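You operate a simulated robot arm through the tools that you are given. There is no shell and no other tool.

Carry out the task below with a simulated robot arm. There is one attempt and no reset: what you move stays moved.

JOB
Uncouple the green hose end, stand it in its holder and flush sink 1 from the tap.
Fine: free it by the sleeve, don't force it; park the tap again.

It is judged by the outcome, as a careful person would: the job done as asked, and still so three seconds after it is handed in. It fails if anything else is knocked over, pushed out of place, dropped, spilled or broken.

ROBOT AND FRAMES
A 7-joint arm with a two-finger parallel gripper, fixed in place. Base frame: the origin is on the floor under the middle of its stand, x ahead of it, y to its left, z up; the work surface is at about z = 880. Units: mm, degrees, N and s.
It reaches about 1479 mm from its shoulder. Its first joint turns from -166.0 to 166.0 degrees. Payload 4.4 kg.
The TCP is the grasp point between the finger pads, 23 mm short of the fingertips. In the tool frame z runs along the fingers and y along their closing line. Largest opening 94 mm; finger width 38, thickness 10; the body of the gripper, 54 by 96 mm, starts 39 mm behind the TCP.
Orientation is that of the tool frame in the base frame, as a unit quaternion [w, x, y, z]. With the fingers straight down and closing along the base's y, the tool's x points along the base's -x, its y along +y and its z along -z.

CONTROLS
- The arm moves only by the tool play_rows. Its argument "commands" is a list of rows, each an object (a shift or turn left out is 0, a gripper value left out holds the last) with "translation": the shift along the base's x, y, z in mm, a list of three; "dr": the turn, a rotation vector about the base's x, y, z in degrees, a list of three; "grip": the opening, from 0 (shut) to 1 (fully open). In form: [{"translation": [x, y, z], "dr": [rx, ry, rz], "grip": grip}, ...]. A call has 1 to 20 rows; each row shifts and turns the commanded pose from where the row before left it. Each row takes 0.2 s and may step no farther than 50 mm and 8.6 degrees from the row before; otherwise, or with a gripper value out of range, the whole call is refused. A pose out of reach is approached as far as the arm can. The call stops where the force on the tool passes 90 N (or 10 N more than at its start, if that is more) or the arm is blocked; 0.2 s more then pass. Each finger travels about 72 mm/s and halts on what it meets, pressing with about 21 N; the grip force reading is that of the motor and also rises with nothing between the fingers. The clock runs only during rows and for 0.2 s after the last one: add rows that do not move to give the fingers time. It gives the time, the measured TCP pose, the force on the tool (base axes), the opening and the grip force at its end, in the units of the frame above (readings bear some noise), with the torque about the TCP (base axes, N m) and any sound that the robot's microphone picked up, and new pictures: "pictures" is both (left out), scene, wrist or none.
- Cameras (640 x 400 px; columns grow to the right, rows downward): "scene" is fixed at [64.9, 651.1, 1528.9]; the picture's right is [-0.47, -0.88, 0.00], its down [-0.48, 0.25, -0.84] and it looks along [0.74, -0.40, -0.54] (base axes); focal length 315 px, centre (320, 200). "wrist" rides on the gripper at [86, 16, -74] in the tool frame; the picture's right is [-0.18, 0.98, 0.00], its down [-0.58, -0.11, -0.81] and it looks along [-0.79, -0.15, 0.59] (tool axes); focal length 243 px, centre (320, 200). There is no depth. A picture from a camera that has moved, and an enlarged one, comes with that camera's place and axes in the base frame and with its lens. The place of the scene camera against the robot may be out by one fixed shift of up to 25 mm in any direction.
- inspect(camera, box): a new picture of the part [left, top, right, bottom] of that camera's present view, enlarged. No time passes.
- finish_job(): hands the job in; it is judged then, once.

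Nothing tells you positions but the pictures and the camera data. Unless the task says otherwise, let go and move clear before handing in.

The tools are called after "Call:" by a JSON object that holds its "method" and its "body". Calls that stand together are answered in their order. play_rows: Moves the arm, as the interface text tells. Its arguments: {"type":"object","properties":{"commands":{"type":"array","items":{"type":"object","properties":{"translation":{"type":"array","items":{"type":"number"}},"dr":{"type":"array","items":{"type":"number"}},"grip":{"type":"number"}}}},"pictures":{"type":"string","enum":["both","scene","wrist","none"]}},"required":["commands"]} The other tools are called the same way: inspect (camera, box) takes an enlarged picture of a part of a camera's view; finish_job () hands the job in.

At the start:

```text
time: 0.0
position: [773.0, 266.5, 1353.6]
ee_rot: [0.001, 0.0, 1.0, 0.0]
force: [0.2, 0.7, 0.6]
moment: [0.04, -0.03, 0.0]
gripper_width: 94.1
finger_force: 0.1
```

scene: 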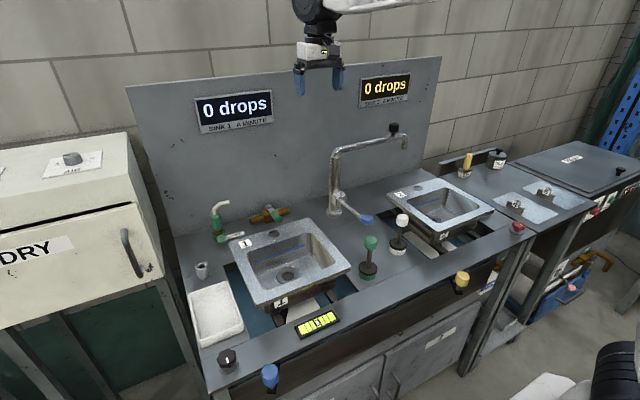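
wrist: 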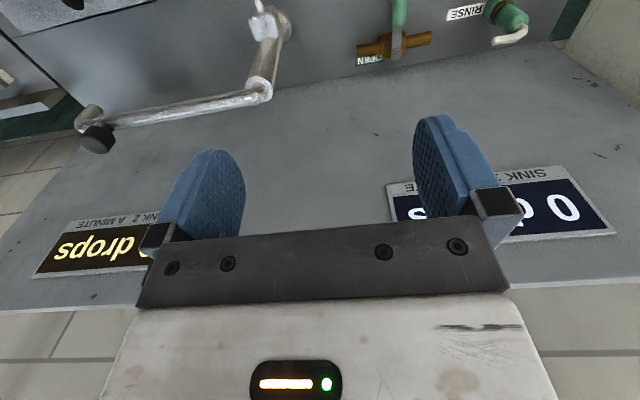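

I see a bench with two sinks, a swivelling tap, a green hose fitting near sink 1, and several knobs. I'll enlarge the pictures before moving anything.

Call:
{"method": "inspect", "body": {"camera": "scene", "box": [180, 180, 300, 255]}}

Call:
{"method": "inspect", "body": {"camera": "scene", "box": [300, 110, 460, 260]}}

Call:
{"method": "inspect", "body": {"camera": "scene", "box": [180, 220, 360, 400]}}

Call:
{"method": "inspect", "body": {"camera": "scene", "box": [340, 180, 540, 310]}}

Call:
{"method": "inspect", "body": {"camera": "scene", "box": [440, 120, 640, 310]}}

Call:
{"method": "inspect", "body": {"camera": "wrist", "box": [330, 0, 570, 100]}}

```text
5.33 times, centred on (240, 218) of scene
camera zoom: at [64.9, 651.1, 1528.9], right [-0.47, -0.88, 0.0], down [-0.48, 0.25, -0.84], along [0.74, -0.4, -0.54], focal length 1678 px, centre (747, 107)
```

zoom: 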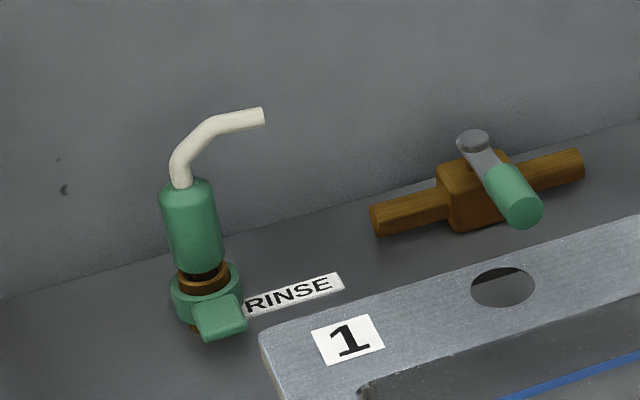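

```text
2.67 times, centred on (380, 185) of scene
camera zoom: at [64.9, 651.1, 1528.9], right [-0.47, -0.88, 0.0], down [-0.48, 0.25, -0.84], along [0.74, -0.4, -0.54], focal length 839 px, centre (160, 240)
```

zoom: 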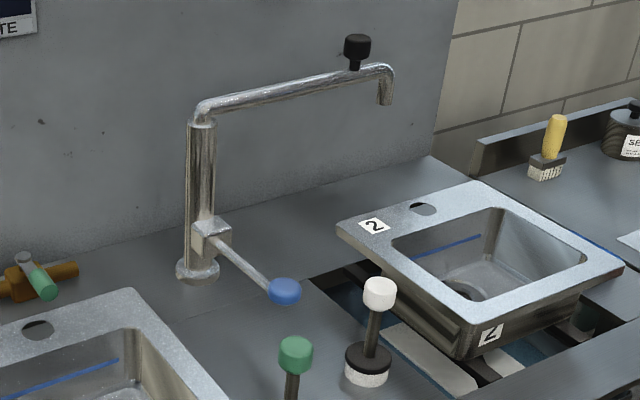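

```text
2.22 times, centred on (270, 310) of scene
camera zoom: at [64.9, 651.1, 1528.9], right [-0.47, -0.88, 0.0], down [-0.48, 0.25, -0.84], along [0.74, -0.4, -0.54], focal length 699 px, centre (431, -44)
```

zoom: 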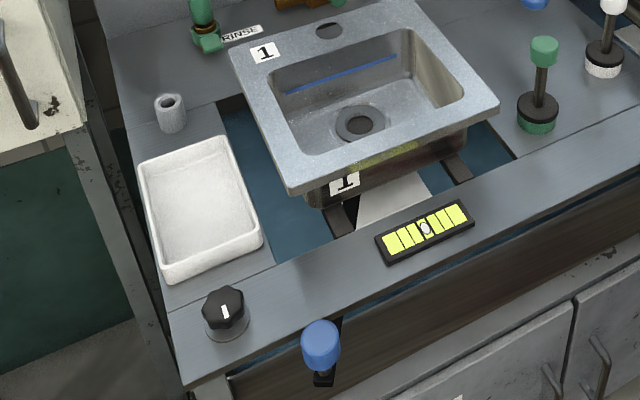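

```text
3.08 times, centred on (440, 245) of scene
camera zoom: at [64.9, 651.1, 1528.9], right [-0.47, -0.88, 0.0], down [-0.48, 0.25, -0.84], along [0.74, -0.4, -0.54], focal length 968 px, centre (-49, 62)
```

zoom: 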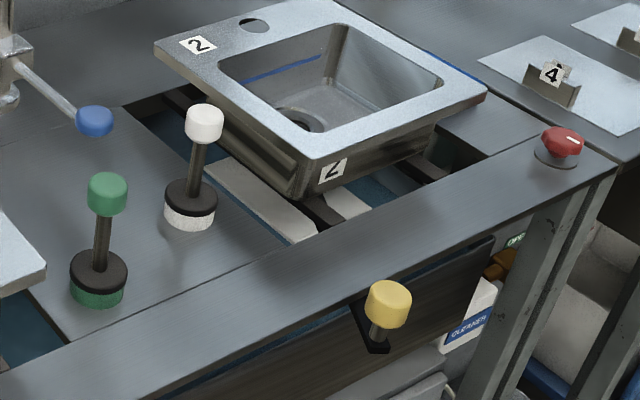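

```text
2.11 times, centred on (540, 215) of scene
camera zoom: at [64.9, 651.1, 1528.9], right [-0.47, -0.88, 0.0], down [-0.48, 0.25, -0.84], along [0.74, -0.4, -0.54], focal length 662 px, centre (-143, 168)
```

zoom: 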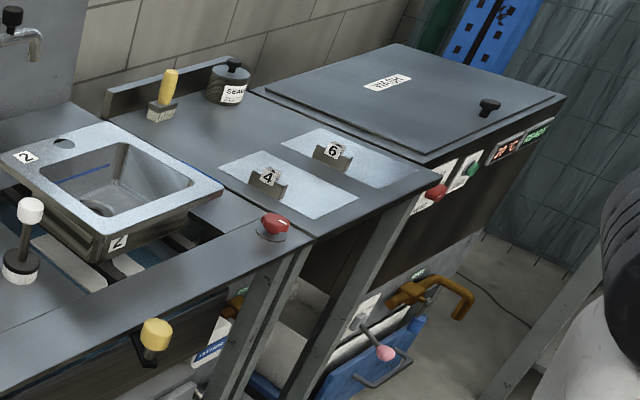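

```text
2.67 times, centred on (450, 50) of wrist
camera zoom: at [685.9, 282.0, 1426.7], right [0.18, 0.98, 0.0], down [0.58, -0.11, 0.81], along [0.79, -0.15, -0.59], focal length 647 px, centre (-27, 600)
```

zoom: 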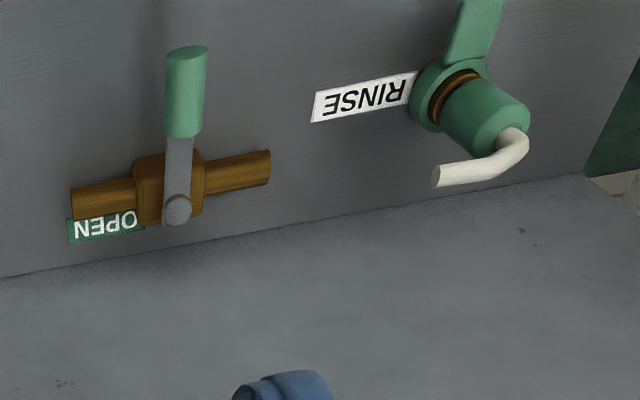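

The green hose end sits on a copper stub labelled RINSE at about (890, 567). The closed-looking valve is near (905, 392), the grey cup that may be its holder near (757, 640), the tap riser near (848, 165) and sink 1 near (690, 415). I'll bring the wrist camera over to look at the coupling closely.

Call:
{"method": "play_rows", "body": {"commands": [{"translation": [-17, 37, -18]}, {"translation": [-17, 37, -18]}, {"translation": [-17, 37, -18]}, {"translation": [-17, 37, -18]}, {"translation": [-17, 37, -18]}, {"translation": [-17, 37, -18]}, {"translation": [-17, 37, -18]}, {"translation": [-17, 37, -18]}, {"translation": [-17, 37, -18]}, {}, {}]}}

```text
time: 2.4
position: [617.6, 599.4, 1191.0]
ee_rot: [0.0, 0.0, 1.0, 0.0]
force: [-0.1, -0.4, -0.7]
moment: [-0.01, -0.05, 0.03]
gripper_width: 94.2
finger_force: 0.0
camera wrist: at [530.6, 615.6, 1264.4], right [0.18, 0.98, 0.0], down [0.58, -0.11, 0.81], along [0.79, -0.15, -0.59], focal length 243 px, centre (320, 200)
```

scene: 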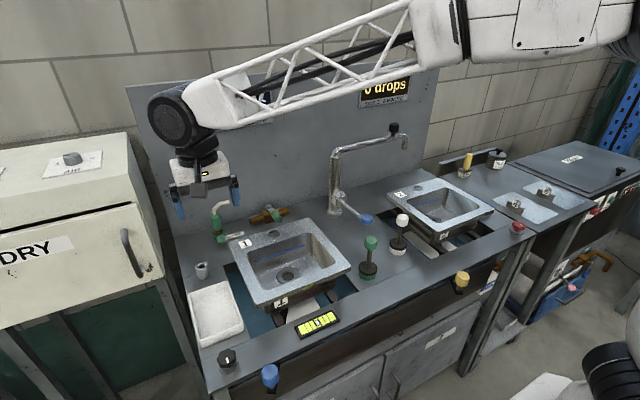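
wrist: 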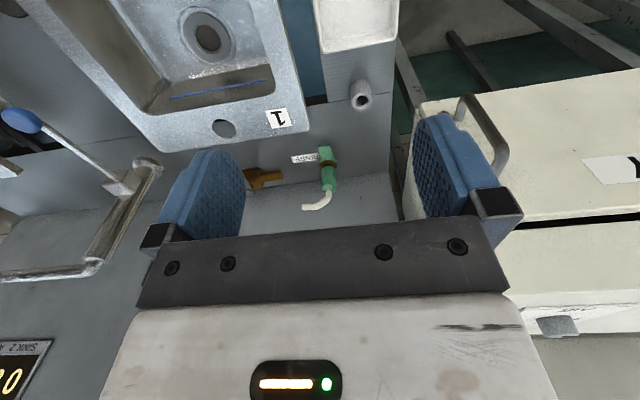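

The coupling is now in the middle of the wrist view, upside down because picture-down is world-up. I'll enlarge it and the grey cup.

Call:
{"method": "inspect", "body": {"camera": "wrist", "box": [240, 130, 368, 220]}}

Call:
{"method": "inspect", "body": {"camera": "wrist", "box": [280, 60, 408, 140]}}

Call:
{"method": "inspect", "body": {"camera": "wrist", "box": [0, 60, 200, 300]}}

Call:
{"method": "inspect", "body": {"camera": "wrist", "box": [60, 0, 320, 140]}}

```text
4.44 times, centred on (304, 175) of wrist
camera zoom: at [530.6, 615.6, 1264.4], right [0.18, 0.98, 0.0], down [0.58, -0.11, 0.81], along [0.79, -0.15, -0.59], focal length 1078 px, centre (391, 311)
```

zoom: 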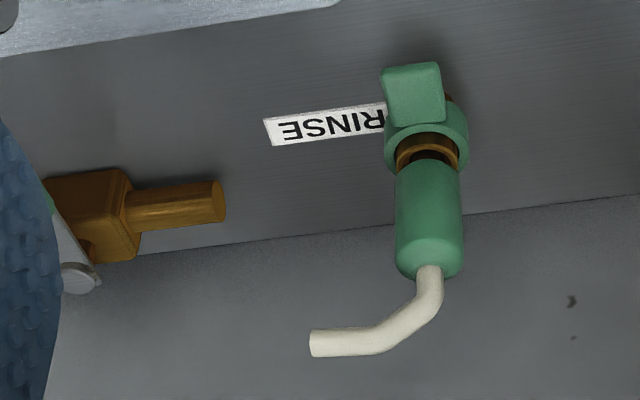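

```text
5.00 times, centred on (344, 100) of wrist
camera zoom: at [530.6, 615.6, 1264.4], right [0.18, 0.98, 0.0], down [0.58, -0.11, 0.81], along [0.79, -0.15, -0.59], focal length 1213 px, centre (200, 700)
```

zoom: 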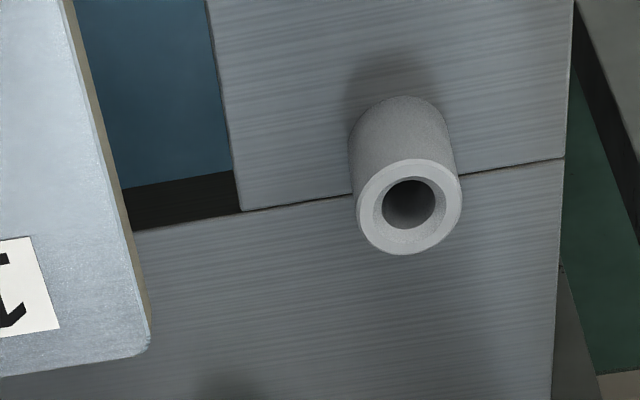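

```text
1.67 times, centred on (100, 180) of wrist
camera zoom: at [530.6, 615.6, 1264.4], right [0.18, 0.98, 0.0], down [0.58, -0.11, 0.81], along [0.79, -0.15, -0.59], focal length 404 px, centre (687, 233)
```

zoom: 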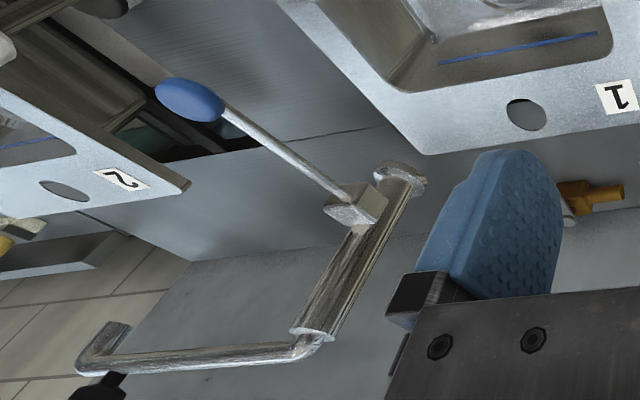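

```text
2.46 times, centred on (190, 70) of wrist
camera zoom: at [530.6, 615.6, 1264.4], right [0.18, 0.98, 0.0], down [0.58, -0.11, 0.81], along [0.79, -0.15, -0.59], focal length 597 px, centre (640, 520)
```

zoom: 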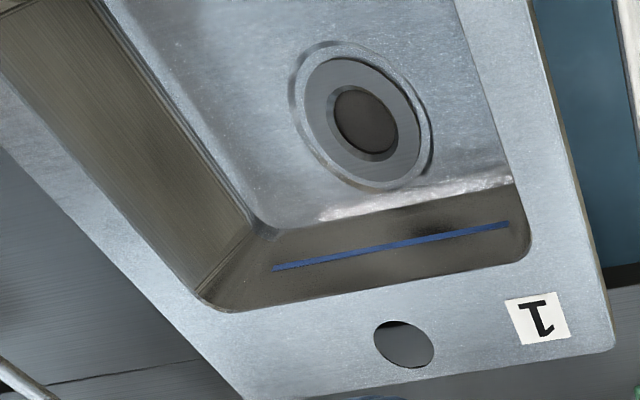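

The coupling is a green body of about 29 mm on a copper stub, with a green tabbed collar (the sleeve) underneath. The cup's rim is at roughly (741, 637, 932). I'll move closer and lower to see how the sleeve works.

Call:
{"method": "play_rows", "body": {"commands": [{"translation": [13, 0, -22]}, {"translation": [13, 0, -22]}, {"translation": [13, 0, -22]}, {"translation": [13, 0, -22]}, {"translation": [13, 0, -22]}, {"translation": [13, 0, -22]}, {}, {}], "pictures": "wrist"}}

Call:
{"method": "inspect", "body": {"camera": "wrist", "box": [230, 110, 420, 240]}}

Call:
{"method": "inspect", "body": {"camera": "wrist", "box": [260, 150, 360, 240]}}

```text
time: 4.2
position: [696.7, 599.0, 1059.2]
ee_rot: [0.0, -0.001, 1.0, 0.0]
force: [0.3, -0.6, -0.4]
moment: [-0.04, 0.02, 0.0]
gripper_width: 94.0
finger_force: 0.0
camera wrist: at [610.3, 615.5, 1133.2], right [0.18, 0.98, 0.0], down [0.58, -0.11, 0.81], along [0.79, -0.15, -0.59], focal length 243 px, centre (320, 200)
```

wrist: 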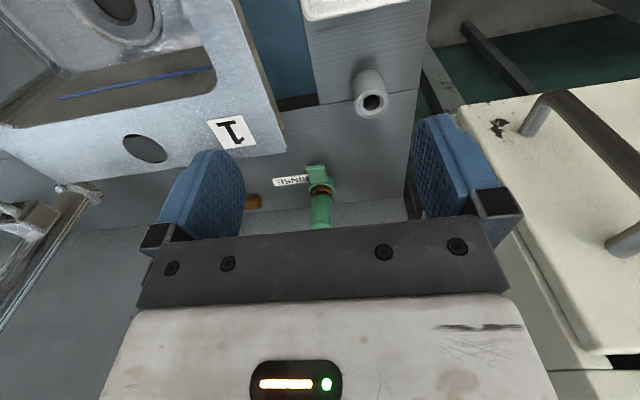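

```text
3.08 times, centred on (325, 175) of wrist
camera zoom: at [610.3, 615.5, 1133.2], right [0.18, 0.98, 0.0], down [0.58, -0.11, 0.81], along [0.79, -0.15, -0.59], focal length 746 px, centre (305, 277)
```

zoom: 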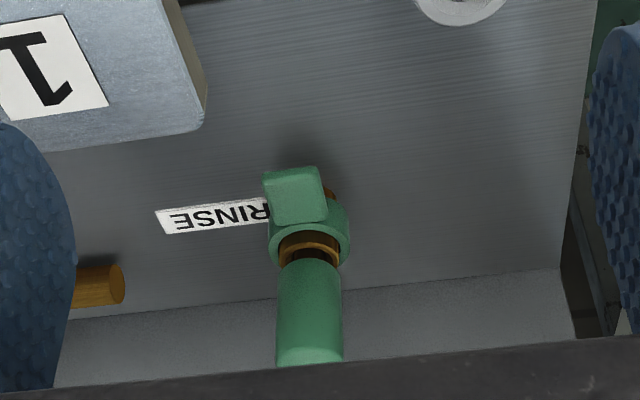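

```text
4.44 times, centred on (310, 195) of wrist
camera zoom: at [610.3, 615.5, 1133.2], right [0.18, 0.98, 0.0], down [0.58, -0.11, 0.81], along [0.79, -0.15, -0.59], focal length 1078 px, centre (364, 222)
```

zoom: 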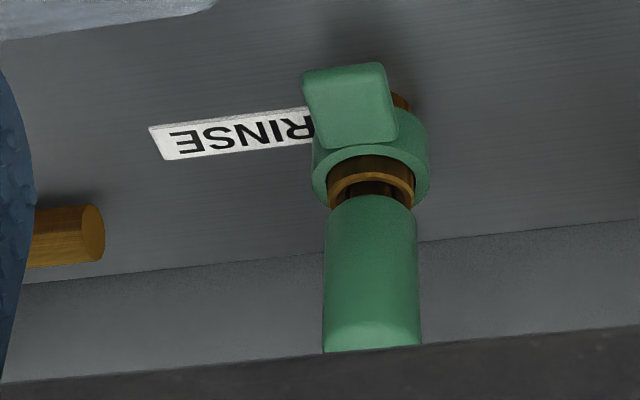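

The sleeve is a collar around the copper stub with a thick tab facing the front, and there is a gap between it and the hose body. I'll look at it and the valve from the scene camera as well, at high zoom.

Call:
{"method": "inspect", "body": {"camera": "scene", "box": [200, 195, 248, 245]}}

Call:
{"method": "inspect", "body": {"camera": "scene", "box": [185, 250, 225, 290]}}

Call:
{"method": "inspect", "body": {"camera": "scene", "box": [325, 180, 385, 230]}}

Call:
{"method": "inspect", "body": {"camera": "scene", "box": [370, 110, 420, 160]}}

```text
8.00 times, centred on (224, 220) of scene
camera zoom: at [64.9, 651.1, 1528.9], right [-0.47, -0.88, 0.0], down [-0.48, 0.25, -0.84], along [0.74, -0.4, -0.54], focal length 2516 px, centre (1088, 40)
```

zoom: 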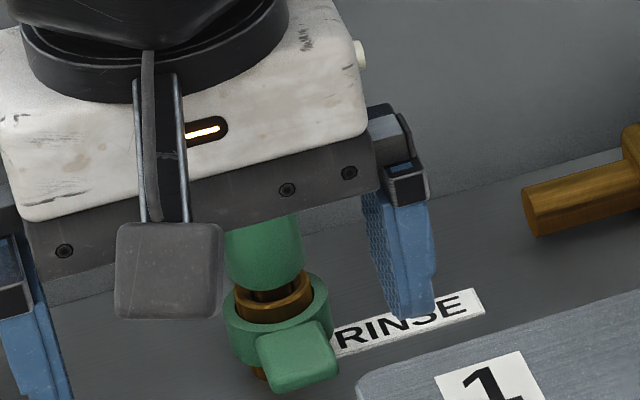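

```text
10.00 times, centred on (205, 270) of scene
camera zoom: at [64.9, 651.1, 1528.9], right [-0.47, -0.88, 0.0], down [-0.48, 0.25, -0.84], along [0.74, -0.4, -0.54], focal length 3146 px, centre (1470, -500)
```

zoom: 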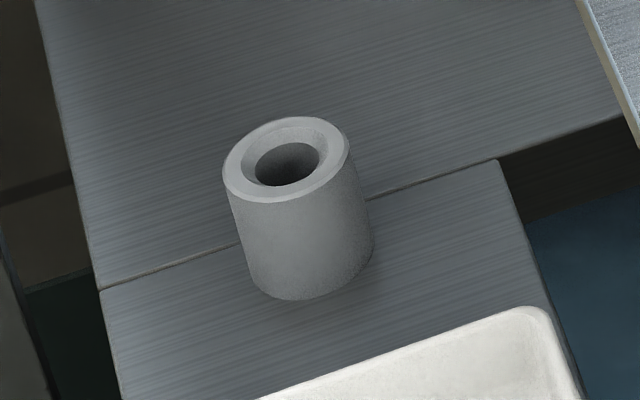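

```text
8.00 times, centred on (355, 205) of scene
camera zoom: at [64.9, 651.1, 1528.9], right [-0.47, -0.88, 0.0], down [-0.48, 0.25, -0.84], along [0.74, -0.4, -0.54], focal length 2516 px, centre (40, 160)
```

zoom: 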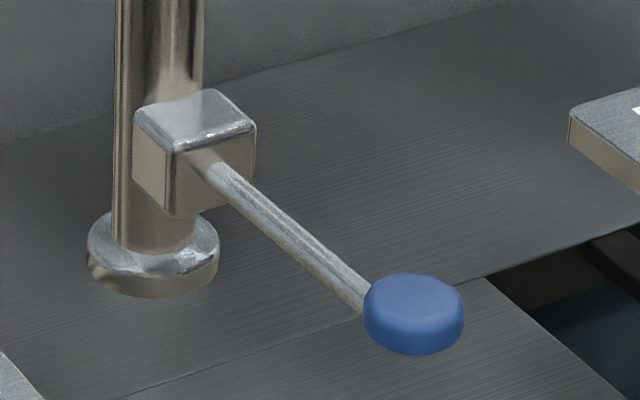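

```text
8.00 times, centred on (395, 135) of scene
camera zoom: at [64.9, 651.1, 1528.9], right [-0.47, -0.88, 0.0], down [-0.48, 0.25, -0.84], along [0.74, -0.4, -0.54], focal length 2516 px, centre (-280, 720)
```

zoom: 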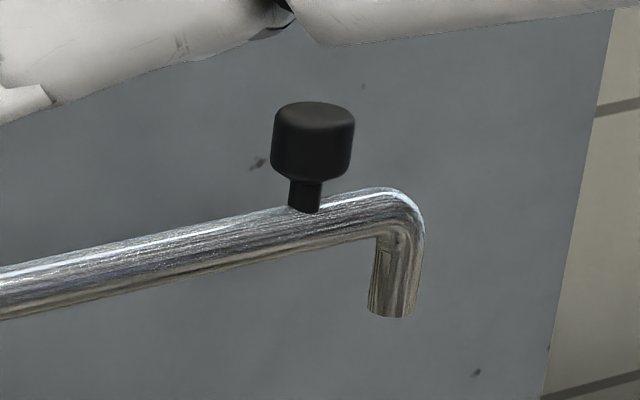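

The tab looks about 28 mm wide, points toward −x and sits at z of about 890–905, with the axis near (888, 566). I'll tilt the tool so the fingers point forward and down, keeping the palm clear of the white tube, and come closer to look.

Call:
{"method": "play_rows", "body": {"commands": [{"translation": [20, -8, -12], "dr": [0, -5, 0]}, {"translation": [20, -8, -12], "dr": [0, -5, 0]}, {"translation": [20, -8, -12], "dr": [0, -5, 0]}, {"translation": [20, -8, -12], "dr": [0, -5, 0]}, {}, {}], "pictures": "both"}}

Call:
{"method": "inspect", "body": {"camera": "wrist", "box": [250, 60, 390, 240]}}

Call:
{"method": "inspect", "body": {"camera": "scene", "box": [180, 140, 280, 260]}}

```text
time: 5.6
position: [778.2, 567.3, 1013.9]
ee_rot: [0.174, 0.0, 0.985, 0.0]
force: [-0.5, 0.1, -0.3]
moment: [0.02, 0.0, 0.02]
gripper_width: 94.0
finger_force: 0.0
camera wrist: at [670.1, 583.0, 1052.5], right [0.17, 0.98, 0.06], down [0.27, -0.11, 0.96], along [0.95, -0.15, -0.28], focal length 243 px, centre (320, 200)
```

scene: 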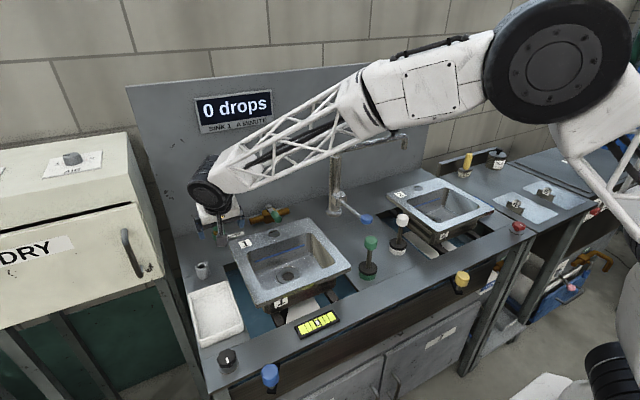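
wrist: 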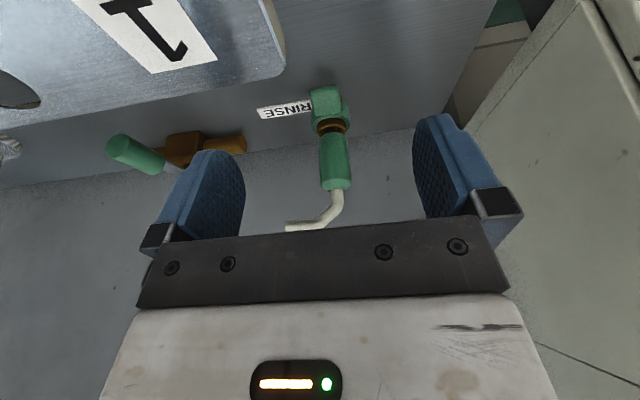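

```text
2.22 times, centred on (320, 150) of wrist
camera zoom: at [670.1, 583.0, 1052.5], right [0.17, 0.98, 0.06], down [0.27, -0.11, 0.96], along [0.95, -0.15, -0.28], focal length 539 px, centre (320, 311)
```

zoom: 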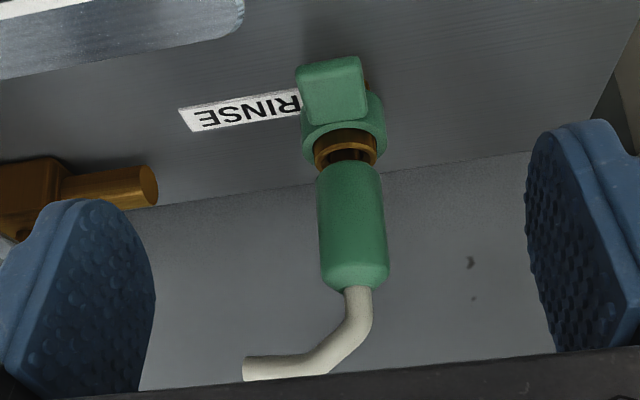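

```text
3.33 times, centred on (230, 200) of scene
camera zoom: at [64.9, 651.1, 1528.9], right [-0.47, -0.88, 0.0], down [-0.48, 0.25, -0.84], along [0.74, -0.4, -0.54], focal length 1048 px, centre (620, 200)
```

zoom: 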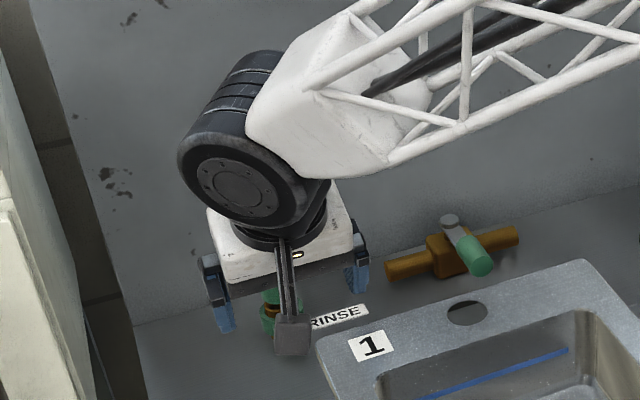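

Call:
{"method": "inspect", "body": {"camera": "wrist", "box": [300, 75, 360, 145]}}

Call:
{"method": "inspect", "body": {"camera": "wrist", "box": [90, 110, 260, 200]}}

```text
5.71 times, centred on (330, 110) of wrist
camera zoom: at [670.1, 583.0, 1052.5], right [0.17, 0.98, 0.06], down [0.27, -0.11, 0.96], along [0.95, -0.15, -0.28], focal length 1386 px, centre (263, 714)
```

zoom: 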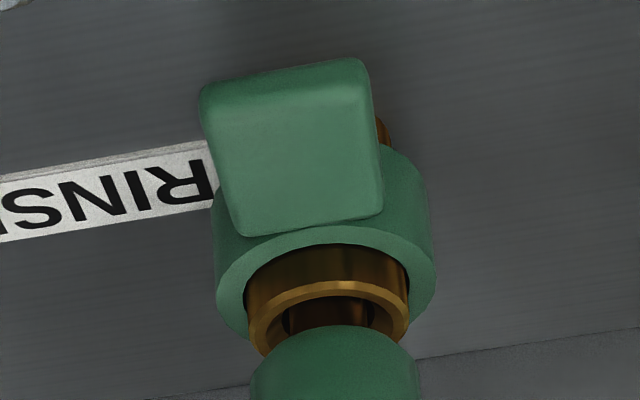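

```text
3.76 times, centred on (175, 155) of wrist
camera zoom: at [670.1, 583.0, 1052.5], right [0.17, 0.98, 0.06], down [0.27, -0.11, 0.96], along [0.95, -0.15, -0.28], focal length 913 px, centre (866, 369)
```

zoom: 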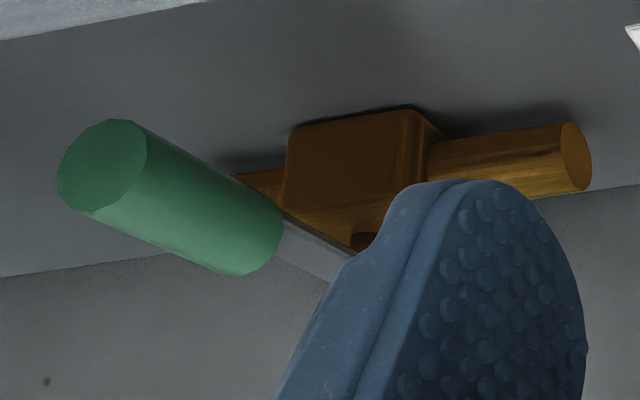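

The tab is about 24 mm wide, spanning x 841–872 with its top at z of about 908, and the collar is 40 mm across around (888, 566). I'll part-close the fingers to about 42 mm so they miss the sink corner, line up above the tab and check.

Call:
{"method": "play_rows", "body": {"commands": [{"translation": [14, -0.6, -14], "grip": 0.45}, {"translation": [14, -0.6, -14]}, {"translation": [13.3, -0.6, -13.5]}, {}, {}], "pictures": "both"}}

Call:
{"method": "inspect", "body": {"camera": "wrist", "box": [230, 30, 410, 240]}}

Call:
{"method": "inspect", "body": {"camera": "scene", "box": [190, 150, 270, 260]}}

```text
time: 6.8
position: [820.2, 565.1, 971.5]
ee_rot: [0.173, 0.001, 0.985, 0.0]
force: [-0.5, 0.1, -0.4]
moment: [-0.03, -0.01, -0.01]
gripper_width: 42.1
finger_force: 0.1
camera wrist: at [711.9, 581.2, 1010.2], right [0.17, 0.98, 0.06], down [0.27, -0.11, 0.96], along [0.95, -0.15, -0.28], focal length 243 px, centre (320, 200)
```

scene: 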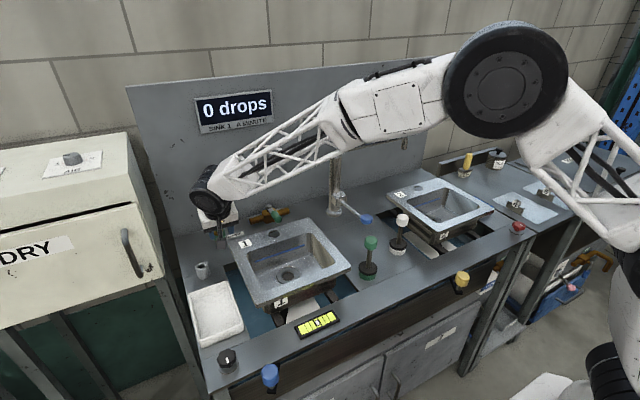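
wrist: 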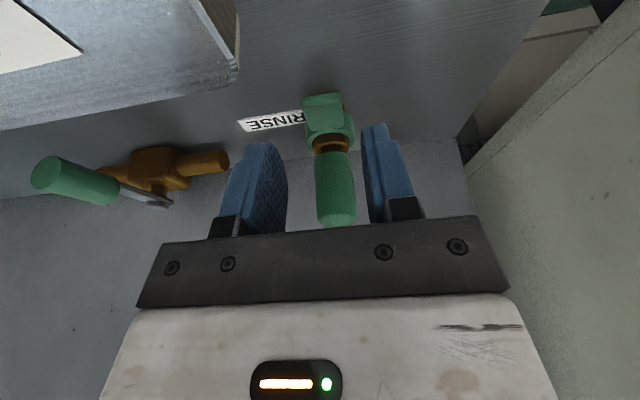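

```text
1.90 times, centred on (320, 135) of wrist
camera zoom: at [711.9, 581.2, 1010.2], right [0.17, 0.98, 0.06], down [0.27, -0.11, 0.96], along [0.95, -0.15, -0.28], focal length 462 px, centre (320, 324)
```

zoom: 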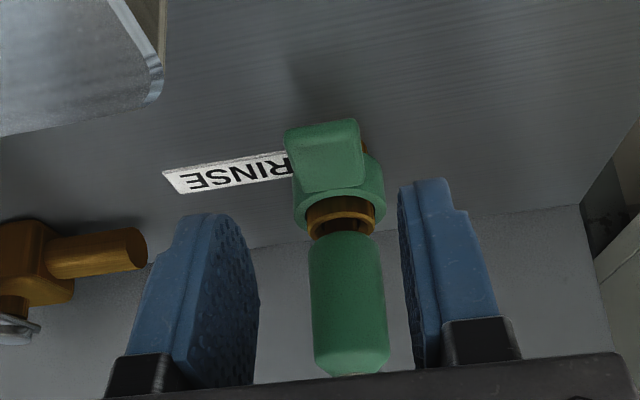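

```text
3.64 times, centred on (230, 205) of scene
camera zoom: at [64.9, 651.1, 1528.9], right [-0.47, -0.88, 0.0], down [-0.48, 0.25, -0.84], along [0.74, -0.4, -0.54], focal length 1144 px, centre (647, 182)
```

zoom: 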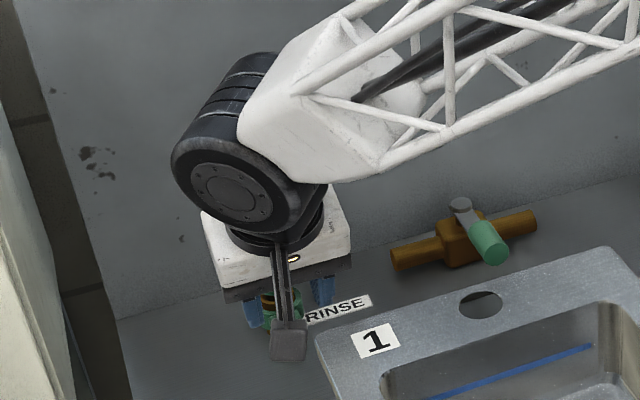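

The sink rim turns out to be raised: triangulating puts its back-left corner near (757, 556, 963), so the wrist camera has to stay above that. I'll reduce the tilt to about 6° and line up above the tab at x of about 838.

Call:
{"method": "play_rows", "body": {"commands": [{"translation": [9, 0.5, 0], "dr": [0, 7, 0]}, {"translation": [9, 0.5, -6], "dr": [0, 7, 0]}, {"translation": [0, 0, -15]}, {}, {}], "pictures": "both"}}

Call:
{"method": "inspect", "body": {"camera": "wrist", "box": [230, 30, 410, 240]}}

Call:
{"method": "inspect", "body": {"camera": "scene", "box": [190, 150, 270, 260]}}

```text
time: 8.0
position: [838.0, 566.2, 949.1]
ee_rot: [0.053, 0.0, 0.999, -0.001]
force: [0.2, 0.0, -0.4]
moment: [-0.01, -0.01, -0.01]
gripper_width: 42.1
finger_force: 0.1
camera wrist: at [742.5, 582.7, 1013.3], right [0.18, 0.98, 0.02], down [0.49, -0.11, 0.86], along [0.85, -0.15, -0.51], focal length 243 px, centre (320, 200)
```

scene: 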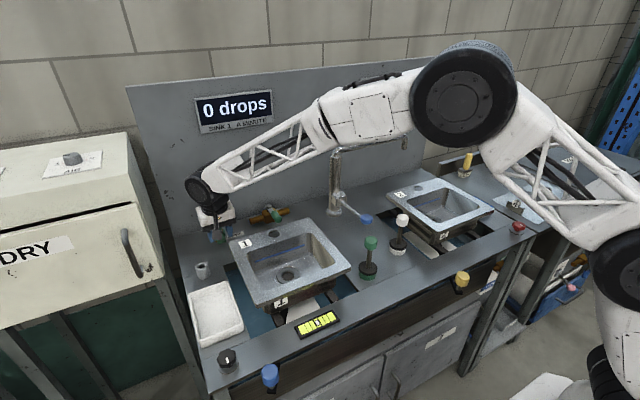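
wrist: 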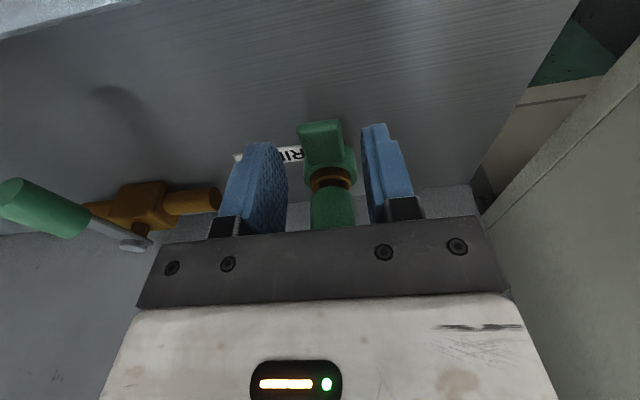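

```text
1.90 times, centred on (320, 135) of wrist
camera zoom: at [742.5, 582.7, 1013.3], right [0.18, 0.98, 0.02], down [0.49, -0.11, 0.86], along [0.85, -0.15, -0.51], focal length 462 px, centre (320, 324)
```

zoom: 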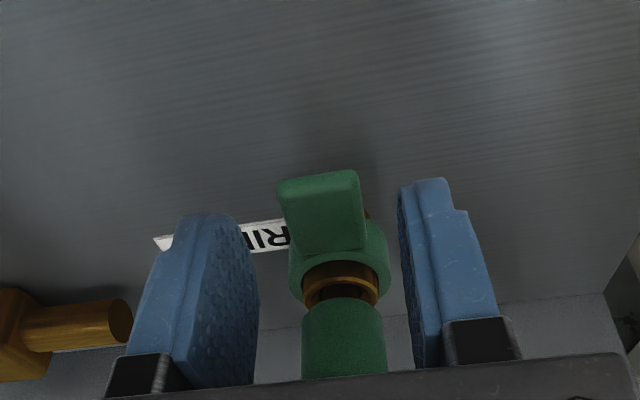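

```text
3.64 times, centred on (230, 205) of scene
camera zoom: at [64.9, 651.1, 1528.9], right [-0.47, -0.88, 0.0], down [-0.48, 0.25, -0.84], along [0.74, -0.4, -0.54], focal length 1144 px, centre (647, 182)
```

zoom: 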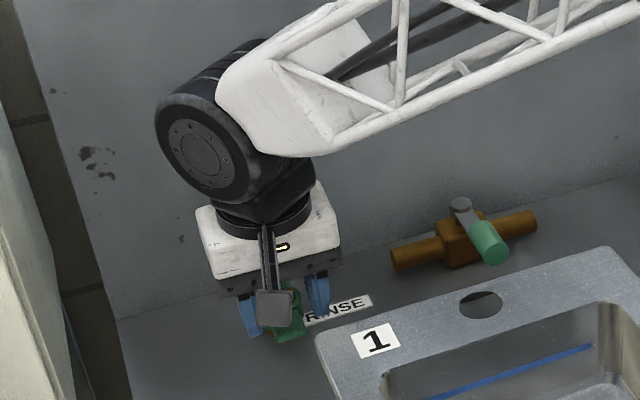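

The fingers straddle the tab with about 7 mm to spare each side. I'll lower 29 mm so the tips sit beside it.

Call:
{"method": "play_rows", "body": {"commands": [{"translation": [0, -1.5, -10]}, {"translation": [0, 0, -10]}, {"translation": [0, 0, -9]}, {}, {}], "pictures": "both"}}

Call:
{"method": "inspect", "body": {"camera": "wrist", "box": [230, 60, 410, 240]}}

Call:
{"method": "inspect", "body": {"camera": "scene", "box": [190, 170, 260, 260]}}

```text
time: 9.2
position: [838.5, 565.7, 925.9]
ee_rot: [0.056, 0.0, 0.998, 0.002]
force: [-12.8, 3.1, 83.8]
moment: [0.16, -3.88, 0.21]
gripper_width: 42.5
finger_force: 0.0
camera wrist: at [742.8, 581.4, 990.5], right [0.18, 0.98, 0.03], down [0.49, -0.11, 0.87], along [0.85, -0.15, -0.5], focal length 243 px, centre (320, 200)
```

scene: 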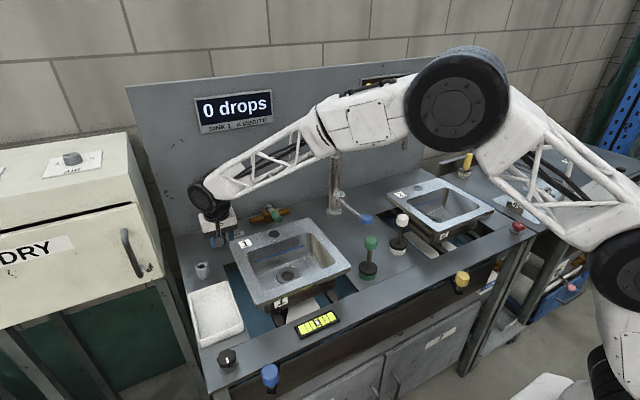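
wrist: 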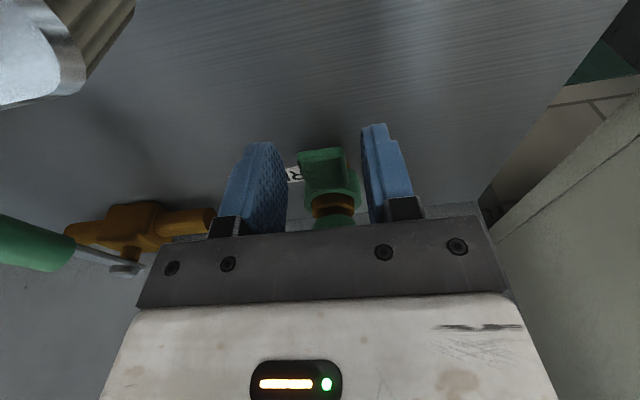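

```text
2.22 times, centred on (320, 150) of wrist
camera zoom: at [742.8, 581.4, 990.5], right [0.18, 0.98, 0.03], down [0.49, -0.11, 0.87], along [0.85, -0.15, -0.5], focal length 539 px, centre (320, 311)
```

zoom: 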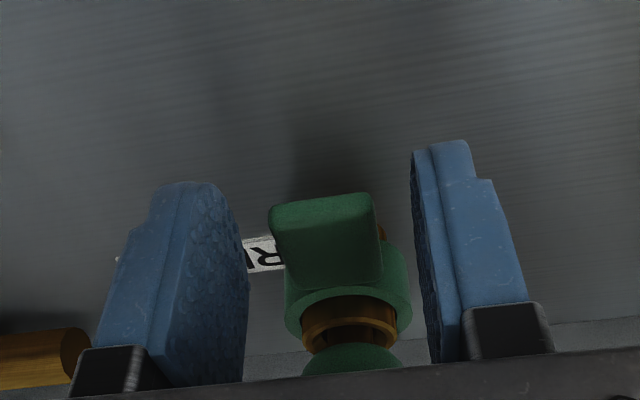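

```text
4.44 times, centred on (225, 215) of scene
camera zoom: at [64.9, 651.1, 1528.9], right [-0.47, -0.88, 0.0], down [-0.48, 0.25, -0.84], along [0.74, -0.4, -0.54], focal length 1398 px, centre (742, 133)
```

zoom: 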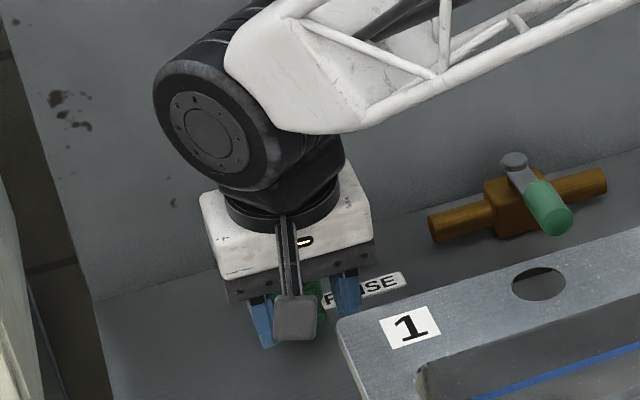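

The force jumped to 84 N with a moment that puts the contact about 35–45 mm ahead of the TCP. That is the gripper's upper housing coming down on the white tube, so I'm backing straight up at once.

Call:
{"method": "play_rows", "body": {"commands": [{"translation": [0, 0, 10]}, {"translation": [0, 0, 10]}, {"translation": [-5, 0, 10]}, {}, {}], "pictures": "both"}}

Call:
{"method": "inspect", "body": {"camera": "wrist", "box": [230, 60, 410, 240]}}

Call:
{"method": "inspect", "body": {"camera": "scene", "box": [190, 170, 260, 260]}}

```text
time: 10.4
position: [832.8, 564.3, 949.6]
ee_rot: [0.053, 0.0, 0.999, 0.0]
force: [-0.1, 0.2, -0.5]
moment: [-0.02, -0.02, -0.02]
gripper_width: 42.2
finger_force: 0.1
camera wrist: at [737.8, 581.2, 1013.4], right [0.18, 0.98, 0.02], down [0.49, -0.11, 0.86], along [0.85, -0.15, -0.51], focal length 243 px, centre (320, 200)
```

scene: 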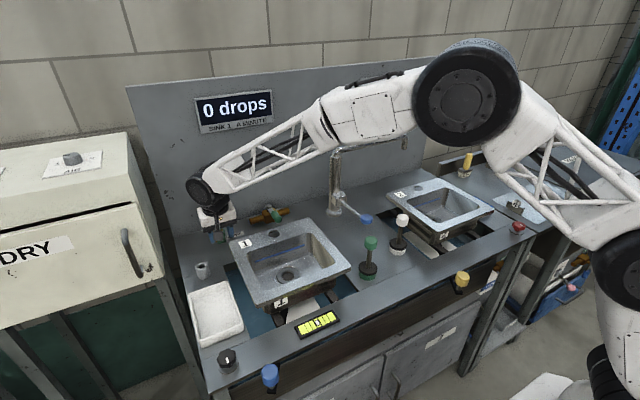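
wrist: 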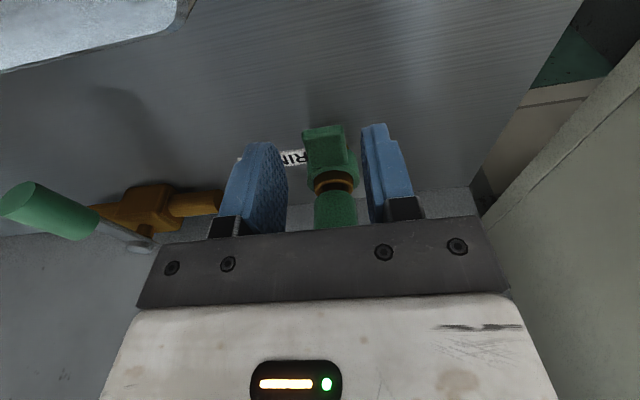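

```text
2.22 times, centred on (320, 150) of wrist
camera zoom: at [737.8, 581.2, 1013.4], right [0.18, 0.98, 0.02], down [0.49, -0.11, 0.86], along [0.85, -0.15, -0.51], focal length 539 px, centre (320, 311)
```

zoom: 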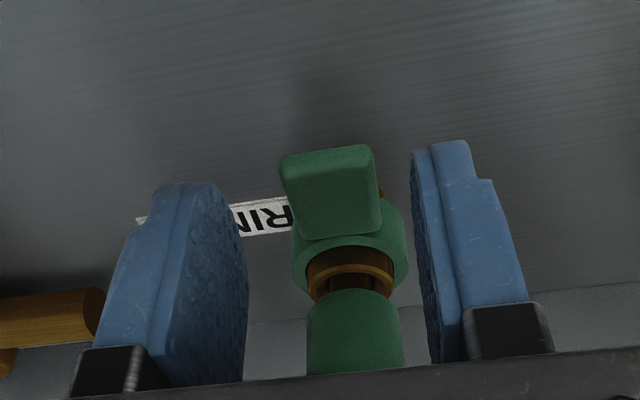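

```text
4.44 times, centred on (225, 215) of scene
camera zoom: at [64.9, 651.1, 1528.9], right [-0.47, -0.88, 0.0], down [-0.48, 0.25, -0.84], along [0.74, -0.4, -0.54], focal length 1398 px, centre (742, 133)
```

zoom: 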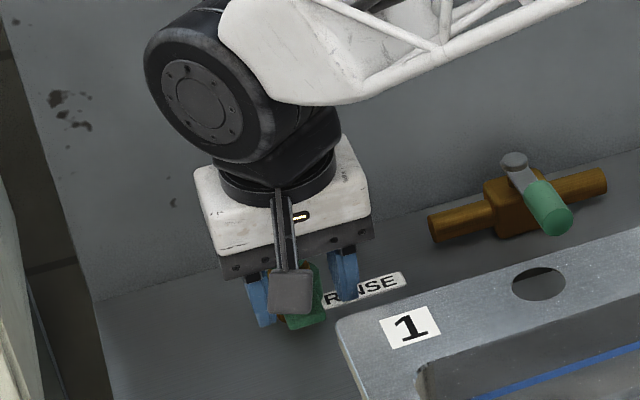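

Nothing moved and the force is back to zero. The gripper's housing is deeper than I had assumed, about 43 mm forward of the axis, and it touched the top of the hose body. I'll tilt to 20° and yaw −15° so both the housing and the camera stay clear, then look again.

Call:
{"method": "play_rows", "body": {"commands": [{"translation": [-3, 0, 3], "dr": [0, -7, 0], "grip": 0.47}, {"translation": [0, 0, 0], "dr": [0, -7, 0]}, {"dr": [0, 0, -7.5]}, {"dr": [0, 0, -7.5]}, {"translation": [2, 0, -8]}, {}, {}], "pictures": "both"}}

Call:
{"method": "inspect", "body": {"camera": "wrist", "box": [230, 60, 410, 240]}}

Call:
{"method": "inspect", "body": {"camera": "scene", "box": [190, 170, 260, 260]}}

```text
time: 12.0
position: [832.0, 564.6, 945.4]
ee_rot: [0.172, 0.129, 0.976, -0.023]
force: [-1.3, -0.1, -0.5]
moment: [-0.01, 0.01, 0.01]
gripper_width: 44.2
finger_force: 0.1
camera wrist: at [732.0, 608.5, 984.8], right [0.42, 0.9, 0.06], down [0.23, -0.18, 0.96], along [0.88, -0.39, -0.28], focal length 243 px, centre (320, 200)
```

scene: 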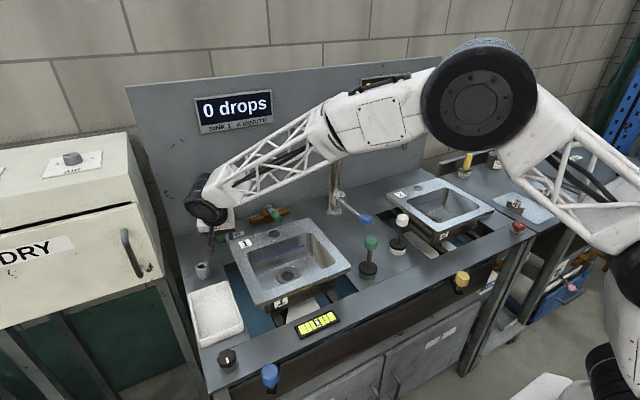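
wrist: 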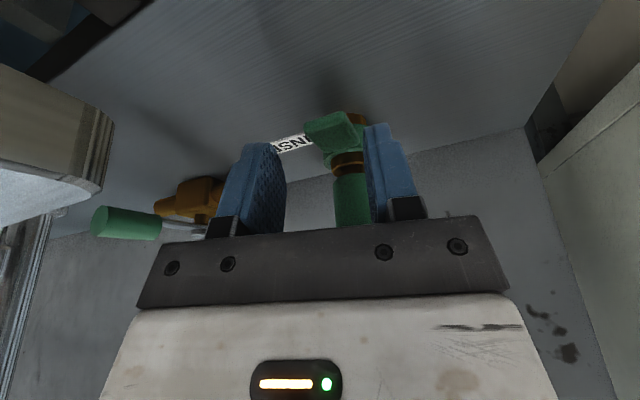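

```text
2.22 times, centred on (320, 150) of wrist
camera zoom: at [732.0, 608.5, 984.8], right [0.42, 0.9, 0.06], down [0.23, -0.18, 0.96], along [0.88, -0.39, -0.28], focal length 539 px, centre (320, 311)
```

zoom: 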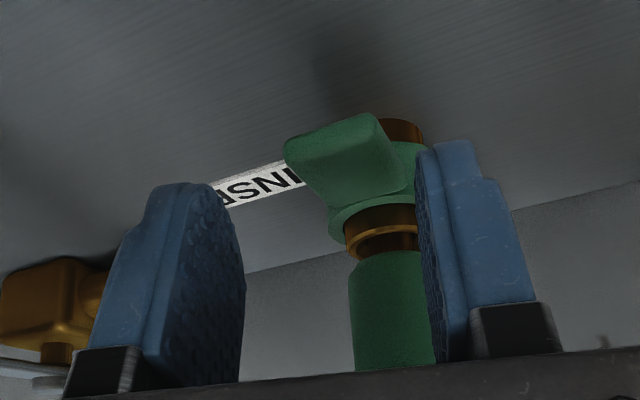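

```text
4.44 times, centred on (225, 215) of scene
camera zoom: at [64.9, 651.1, 1528.9], right [-0.47, -0.88, 0.0], down [-0.48, 0.25, -0.84], along [0.74, -0.4, -0.54], focal length 1398 px, centre (742, 133)
```

zoom: 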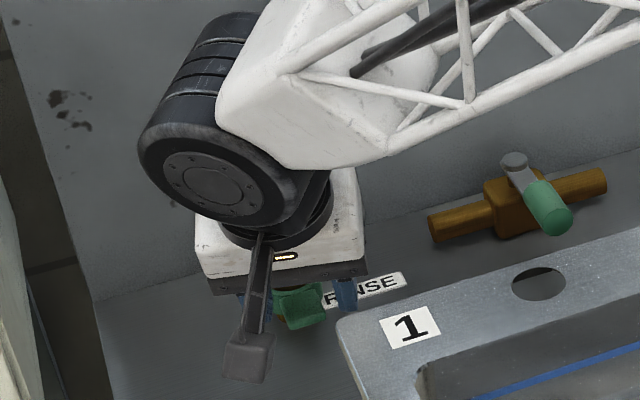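

Call:
{"method": "play_rows", "body": {"commands": [{"translation": [1, 6, -8]}, {"translation": [1, 0, -8]}, {"translation": [0, 0, -9]}, {}, {}], "pictures": "both"}}

Call:
{"method": "inspect", "body": {"camera": "wrist", "box": [230, 60, 410, 240]}}

Call:
{"method": "inspect", "body": {"camera": "scene", "box": [190, 170, 260, 290]}}

```text
time: 13.2
position: [832.3, 571.0, 919.3]
ee_rot: [0.173, 0.129, 0.976, -0.022]
force: [-0.4, -0.1, -0.6]
moment: [0.0, 0.02, -0.04]
gripper_width: 44.1
finger_force: 0.0
camera wrist: at [733.2, 614.5, 959.6], right [0.42, 0.9, 0.06], down [0.23, -0.18, 0.96], along [0.88, -0.39, -0.28], focal length 243 px, centre (320, 200)
```

scene: 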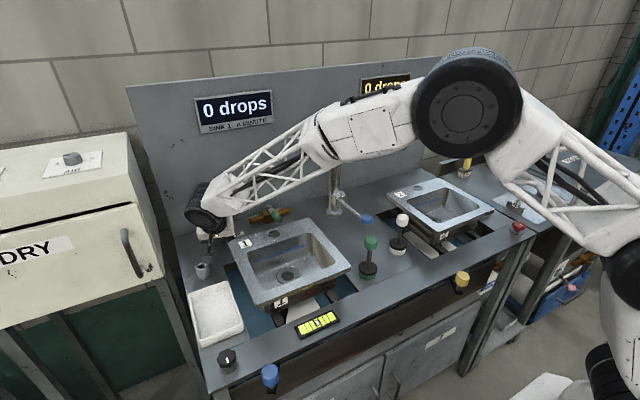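
wrist: 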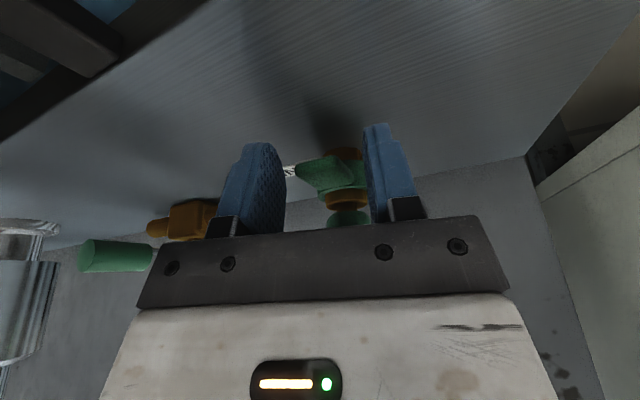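

```text
2.22 times, centred on (320, 150) of wrist
camera zoom: at [733.2, 614.5, 959.6], right [0.42, 0.9, 0.06], down [0.23, -0.18, 0.96], along [0.88, -0.39, -0.28], focal length 539 px, centre (320, 311)
```

zoom: 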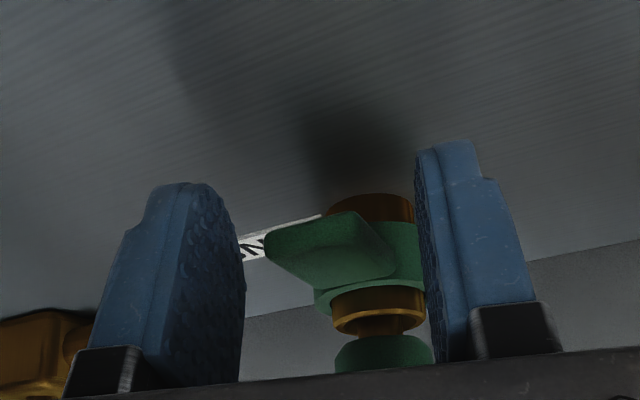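

```text
3.33 times, centred on (225, 230) of scene
camera zoom: at [64.9, 651.1, 1528.9], right [-0.47, -0.88, 0.0], down [-0.48, 0.25, -0.84], along [0.74, -0.4, -0.54], focal length 1048 px, centre (637, 100)
```

zoom: 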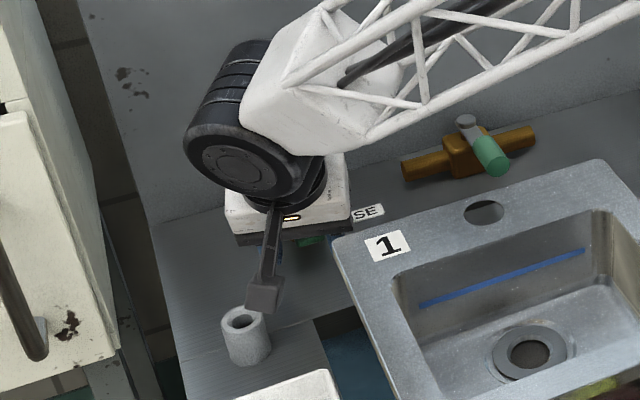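

The fingers are now beside the tab with no contact. I'll nudge gently toward +y, pushing with the −y finger, and watch the force and the sleeve.

Call:
{"method": "play_rows", "body": {"commands": [{"translation": [0, 3, 0]}, {"translation": [0, 3, 0]}, {"translation": [0, 2, 0]}, {}], "pictures": "wrist"}}

Call:
{"method": "inspect", "body": {"camera": "wrist", "box": [230, 60, 410, 240]}}

```text
time: 14.2
position: [833.3, 578.3, 919.3]
ee_rot: [0.173, 0.129, 0.976, -0.023]
force: [-2.9, -5.1, 0.4]
moment: [-0.06, 0.08, -0.13]
gripper_width: 46.5
finger_force: 2.4
camera wrist: at [733.7, 621.6, 958.9], right [0.42, 0.9, 0.06], down [0.23, -0.18, 0.96], along [0.88, -0.39, -0.28], focal length 243 px, centre (320, 200)
```

wrist: 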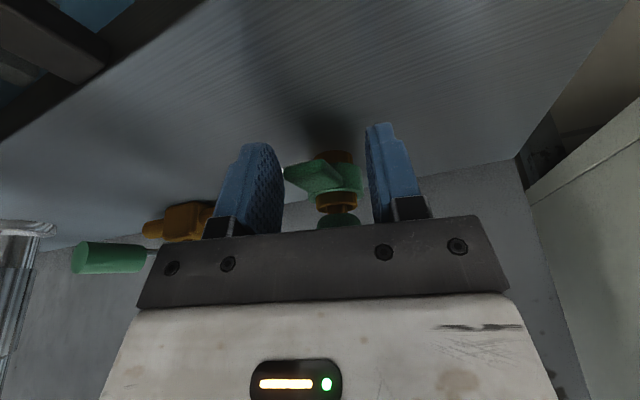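

```text
2.22 times, centred on (320, 150) of wrist
camera zoom: at [733.7, 621.6, 958.9], right [0.42, 0.9, 0.06], down [0.23, -0.18, 0.96], along [0.88, -0.39, -0.28], focal length 539 px, centre (320, 311)
```

zoom: 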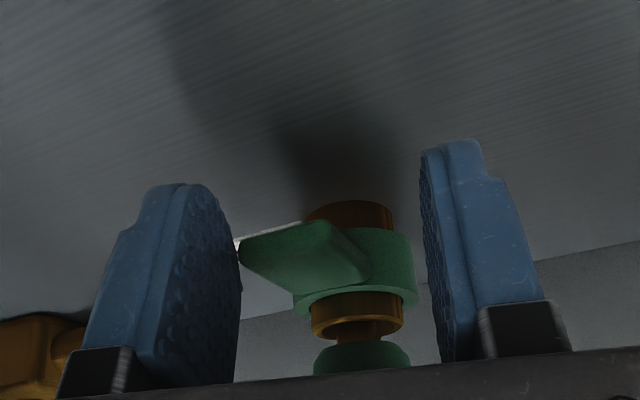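

Call:
{"method": "play_rows", "body": {"commands": [{"translation": [0, 2, 0]}, {"translation": [0, 2, 0]}, {}], "pictures": "wrist"}}

Call:
{"method": "inspect", "body": {"camera": "wrist", "box": [230, 60, 410, 240]}}

```text
time: 15.0
position: [833.4, 580.9, 918.1]
ee_rot: [0.172, 0.129, 0.976, -0.023]
force: [3.4, -21.3, -0.4]
moment: [-0.26, -0.01, -0.03]
gripper_width: 52.7
finger_force: 9.7
camera wrist: at [734.0, 625.2, 959.3], right [0.42, 0.9, 0.06], down [0.23, -0.18, 0.96], along [0.88, -0.39, -0.28], focal length 243 px, centre (320, 200)
```

wrist: 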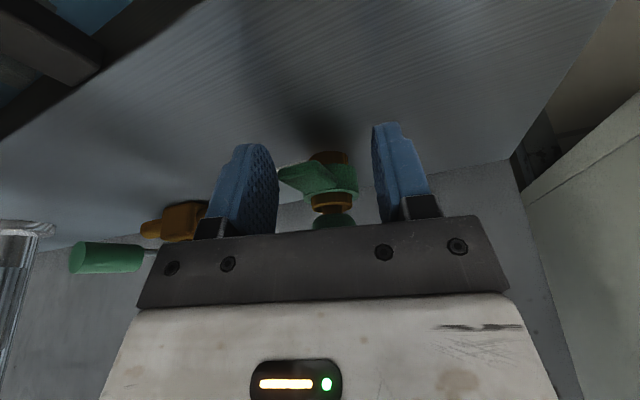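

```text
2.22 times, centred on (320, 150) of wrist
camera zoom: at [734.0, 625.2, 959.3], right [0.42, 0.9, 0.06], down [0.23, -0.18, 0.96], along [0.88, -0.39, -0.28], focal length 539 px, centre (320, 311)
```

zoom: 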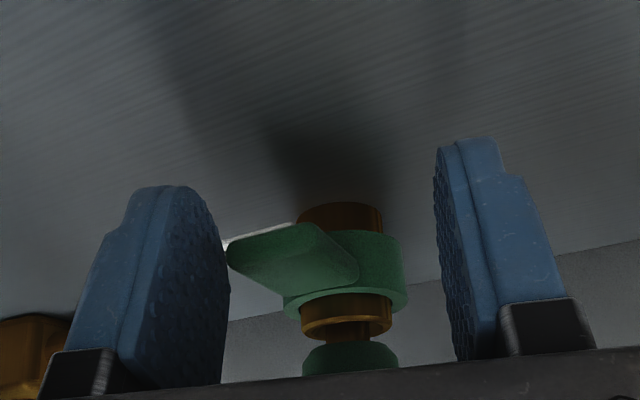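

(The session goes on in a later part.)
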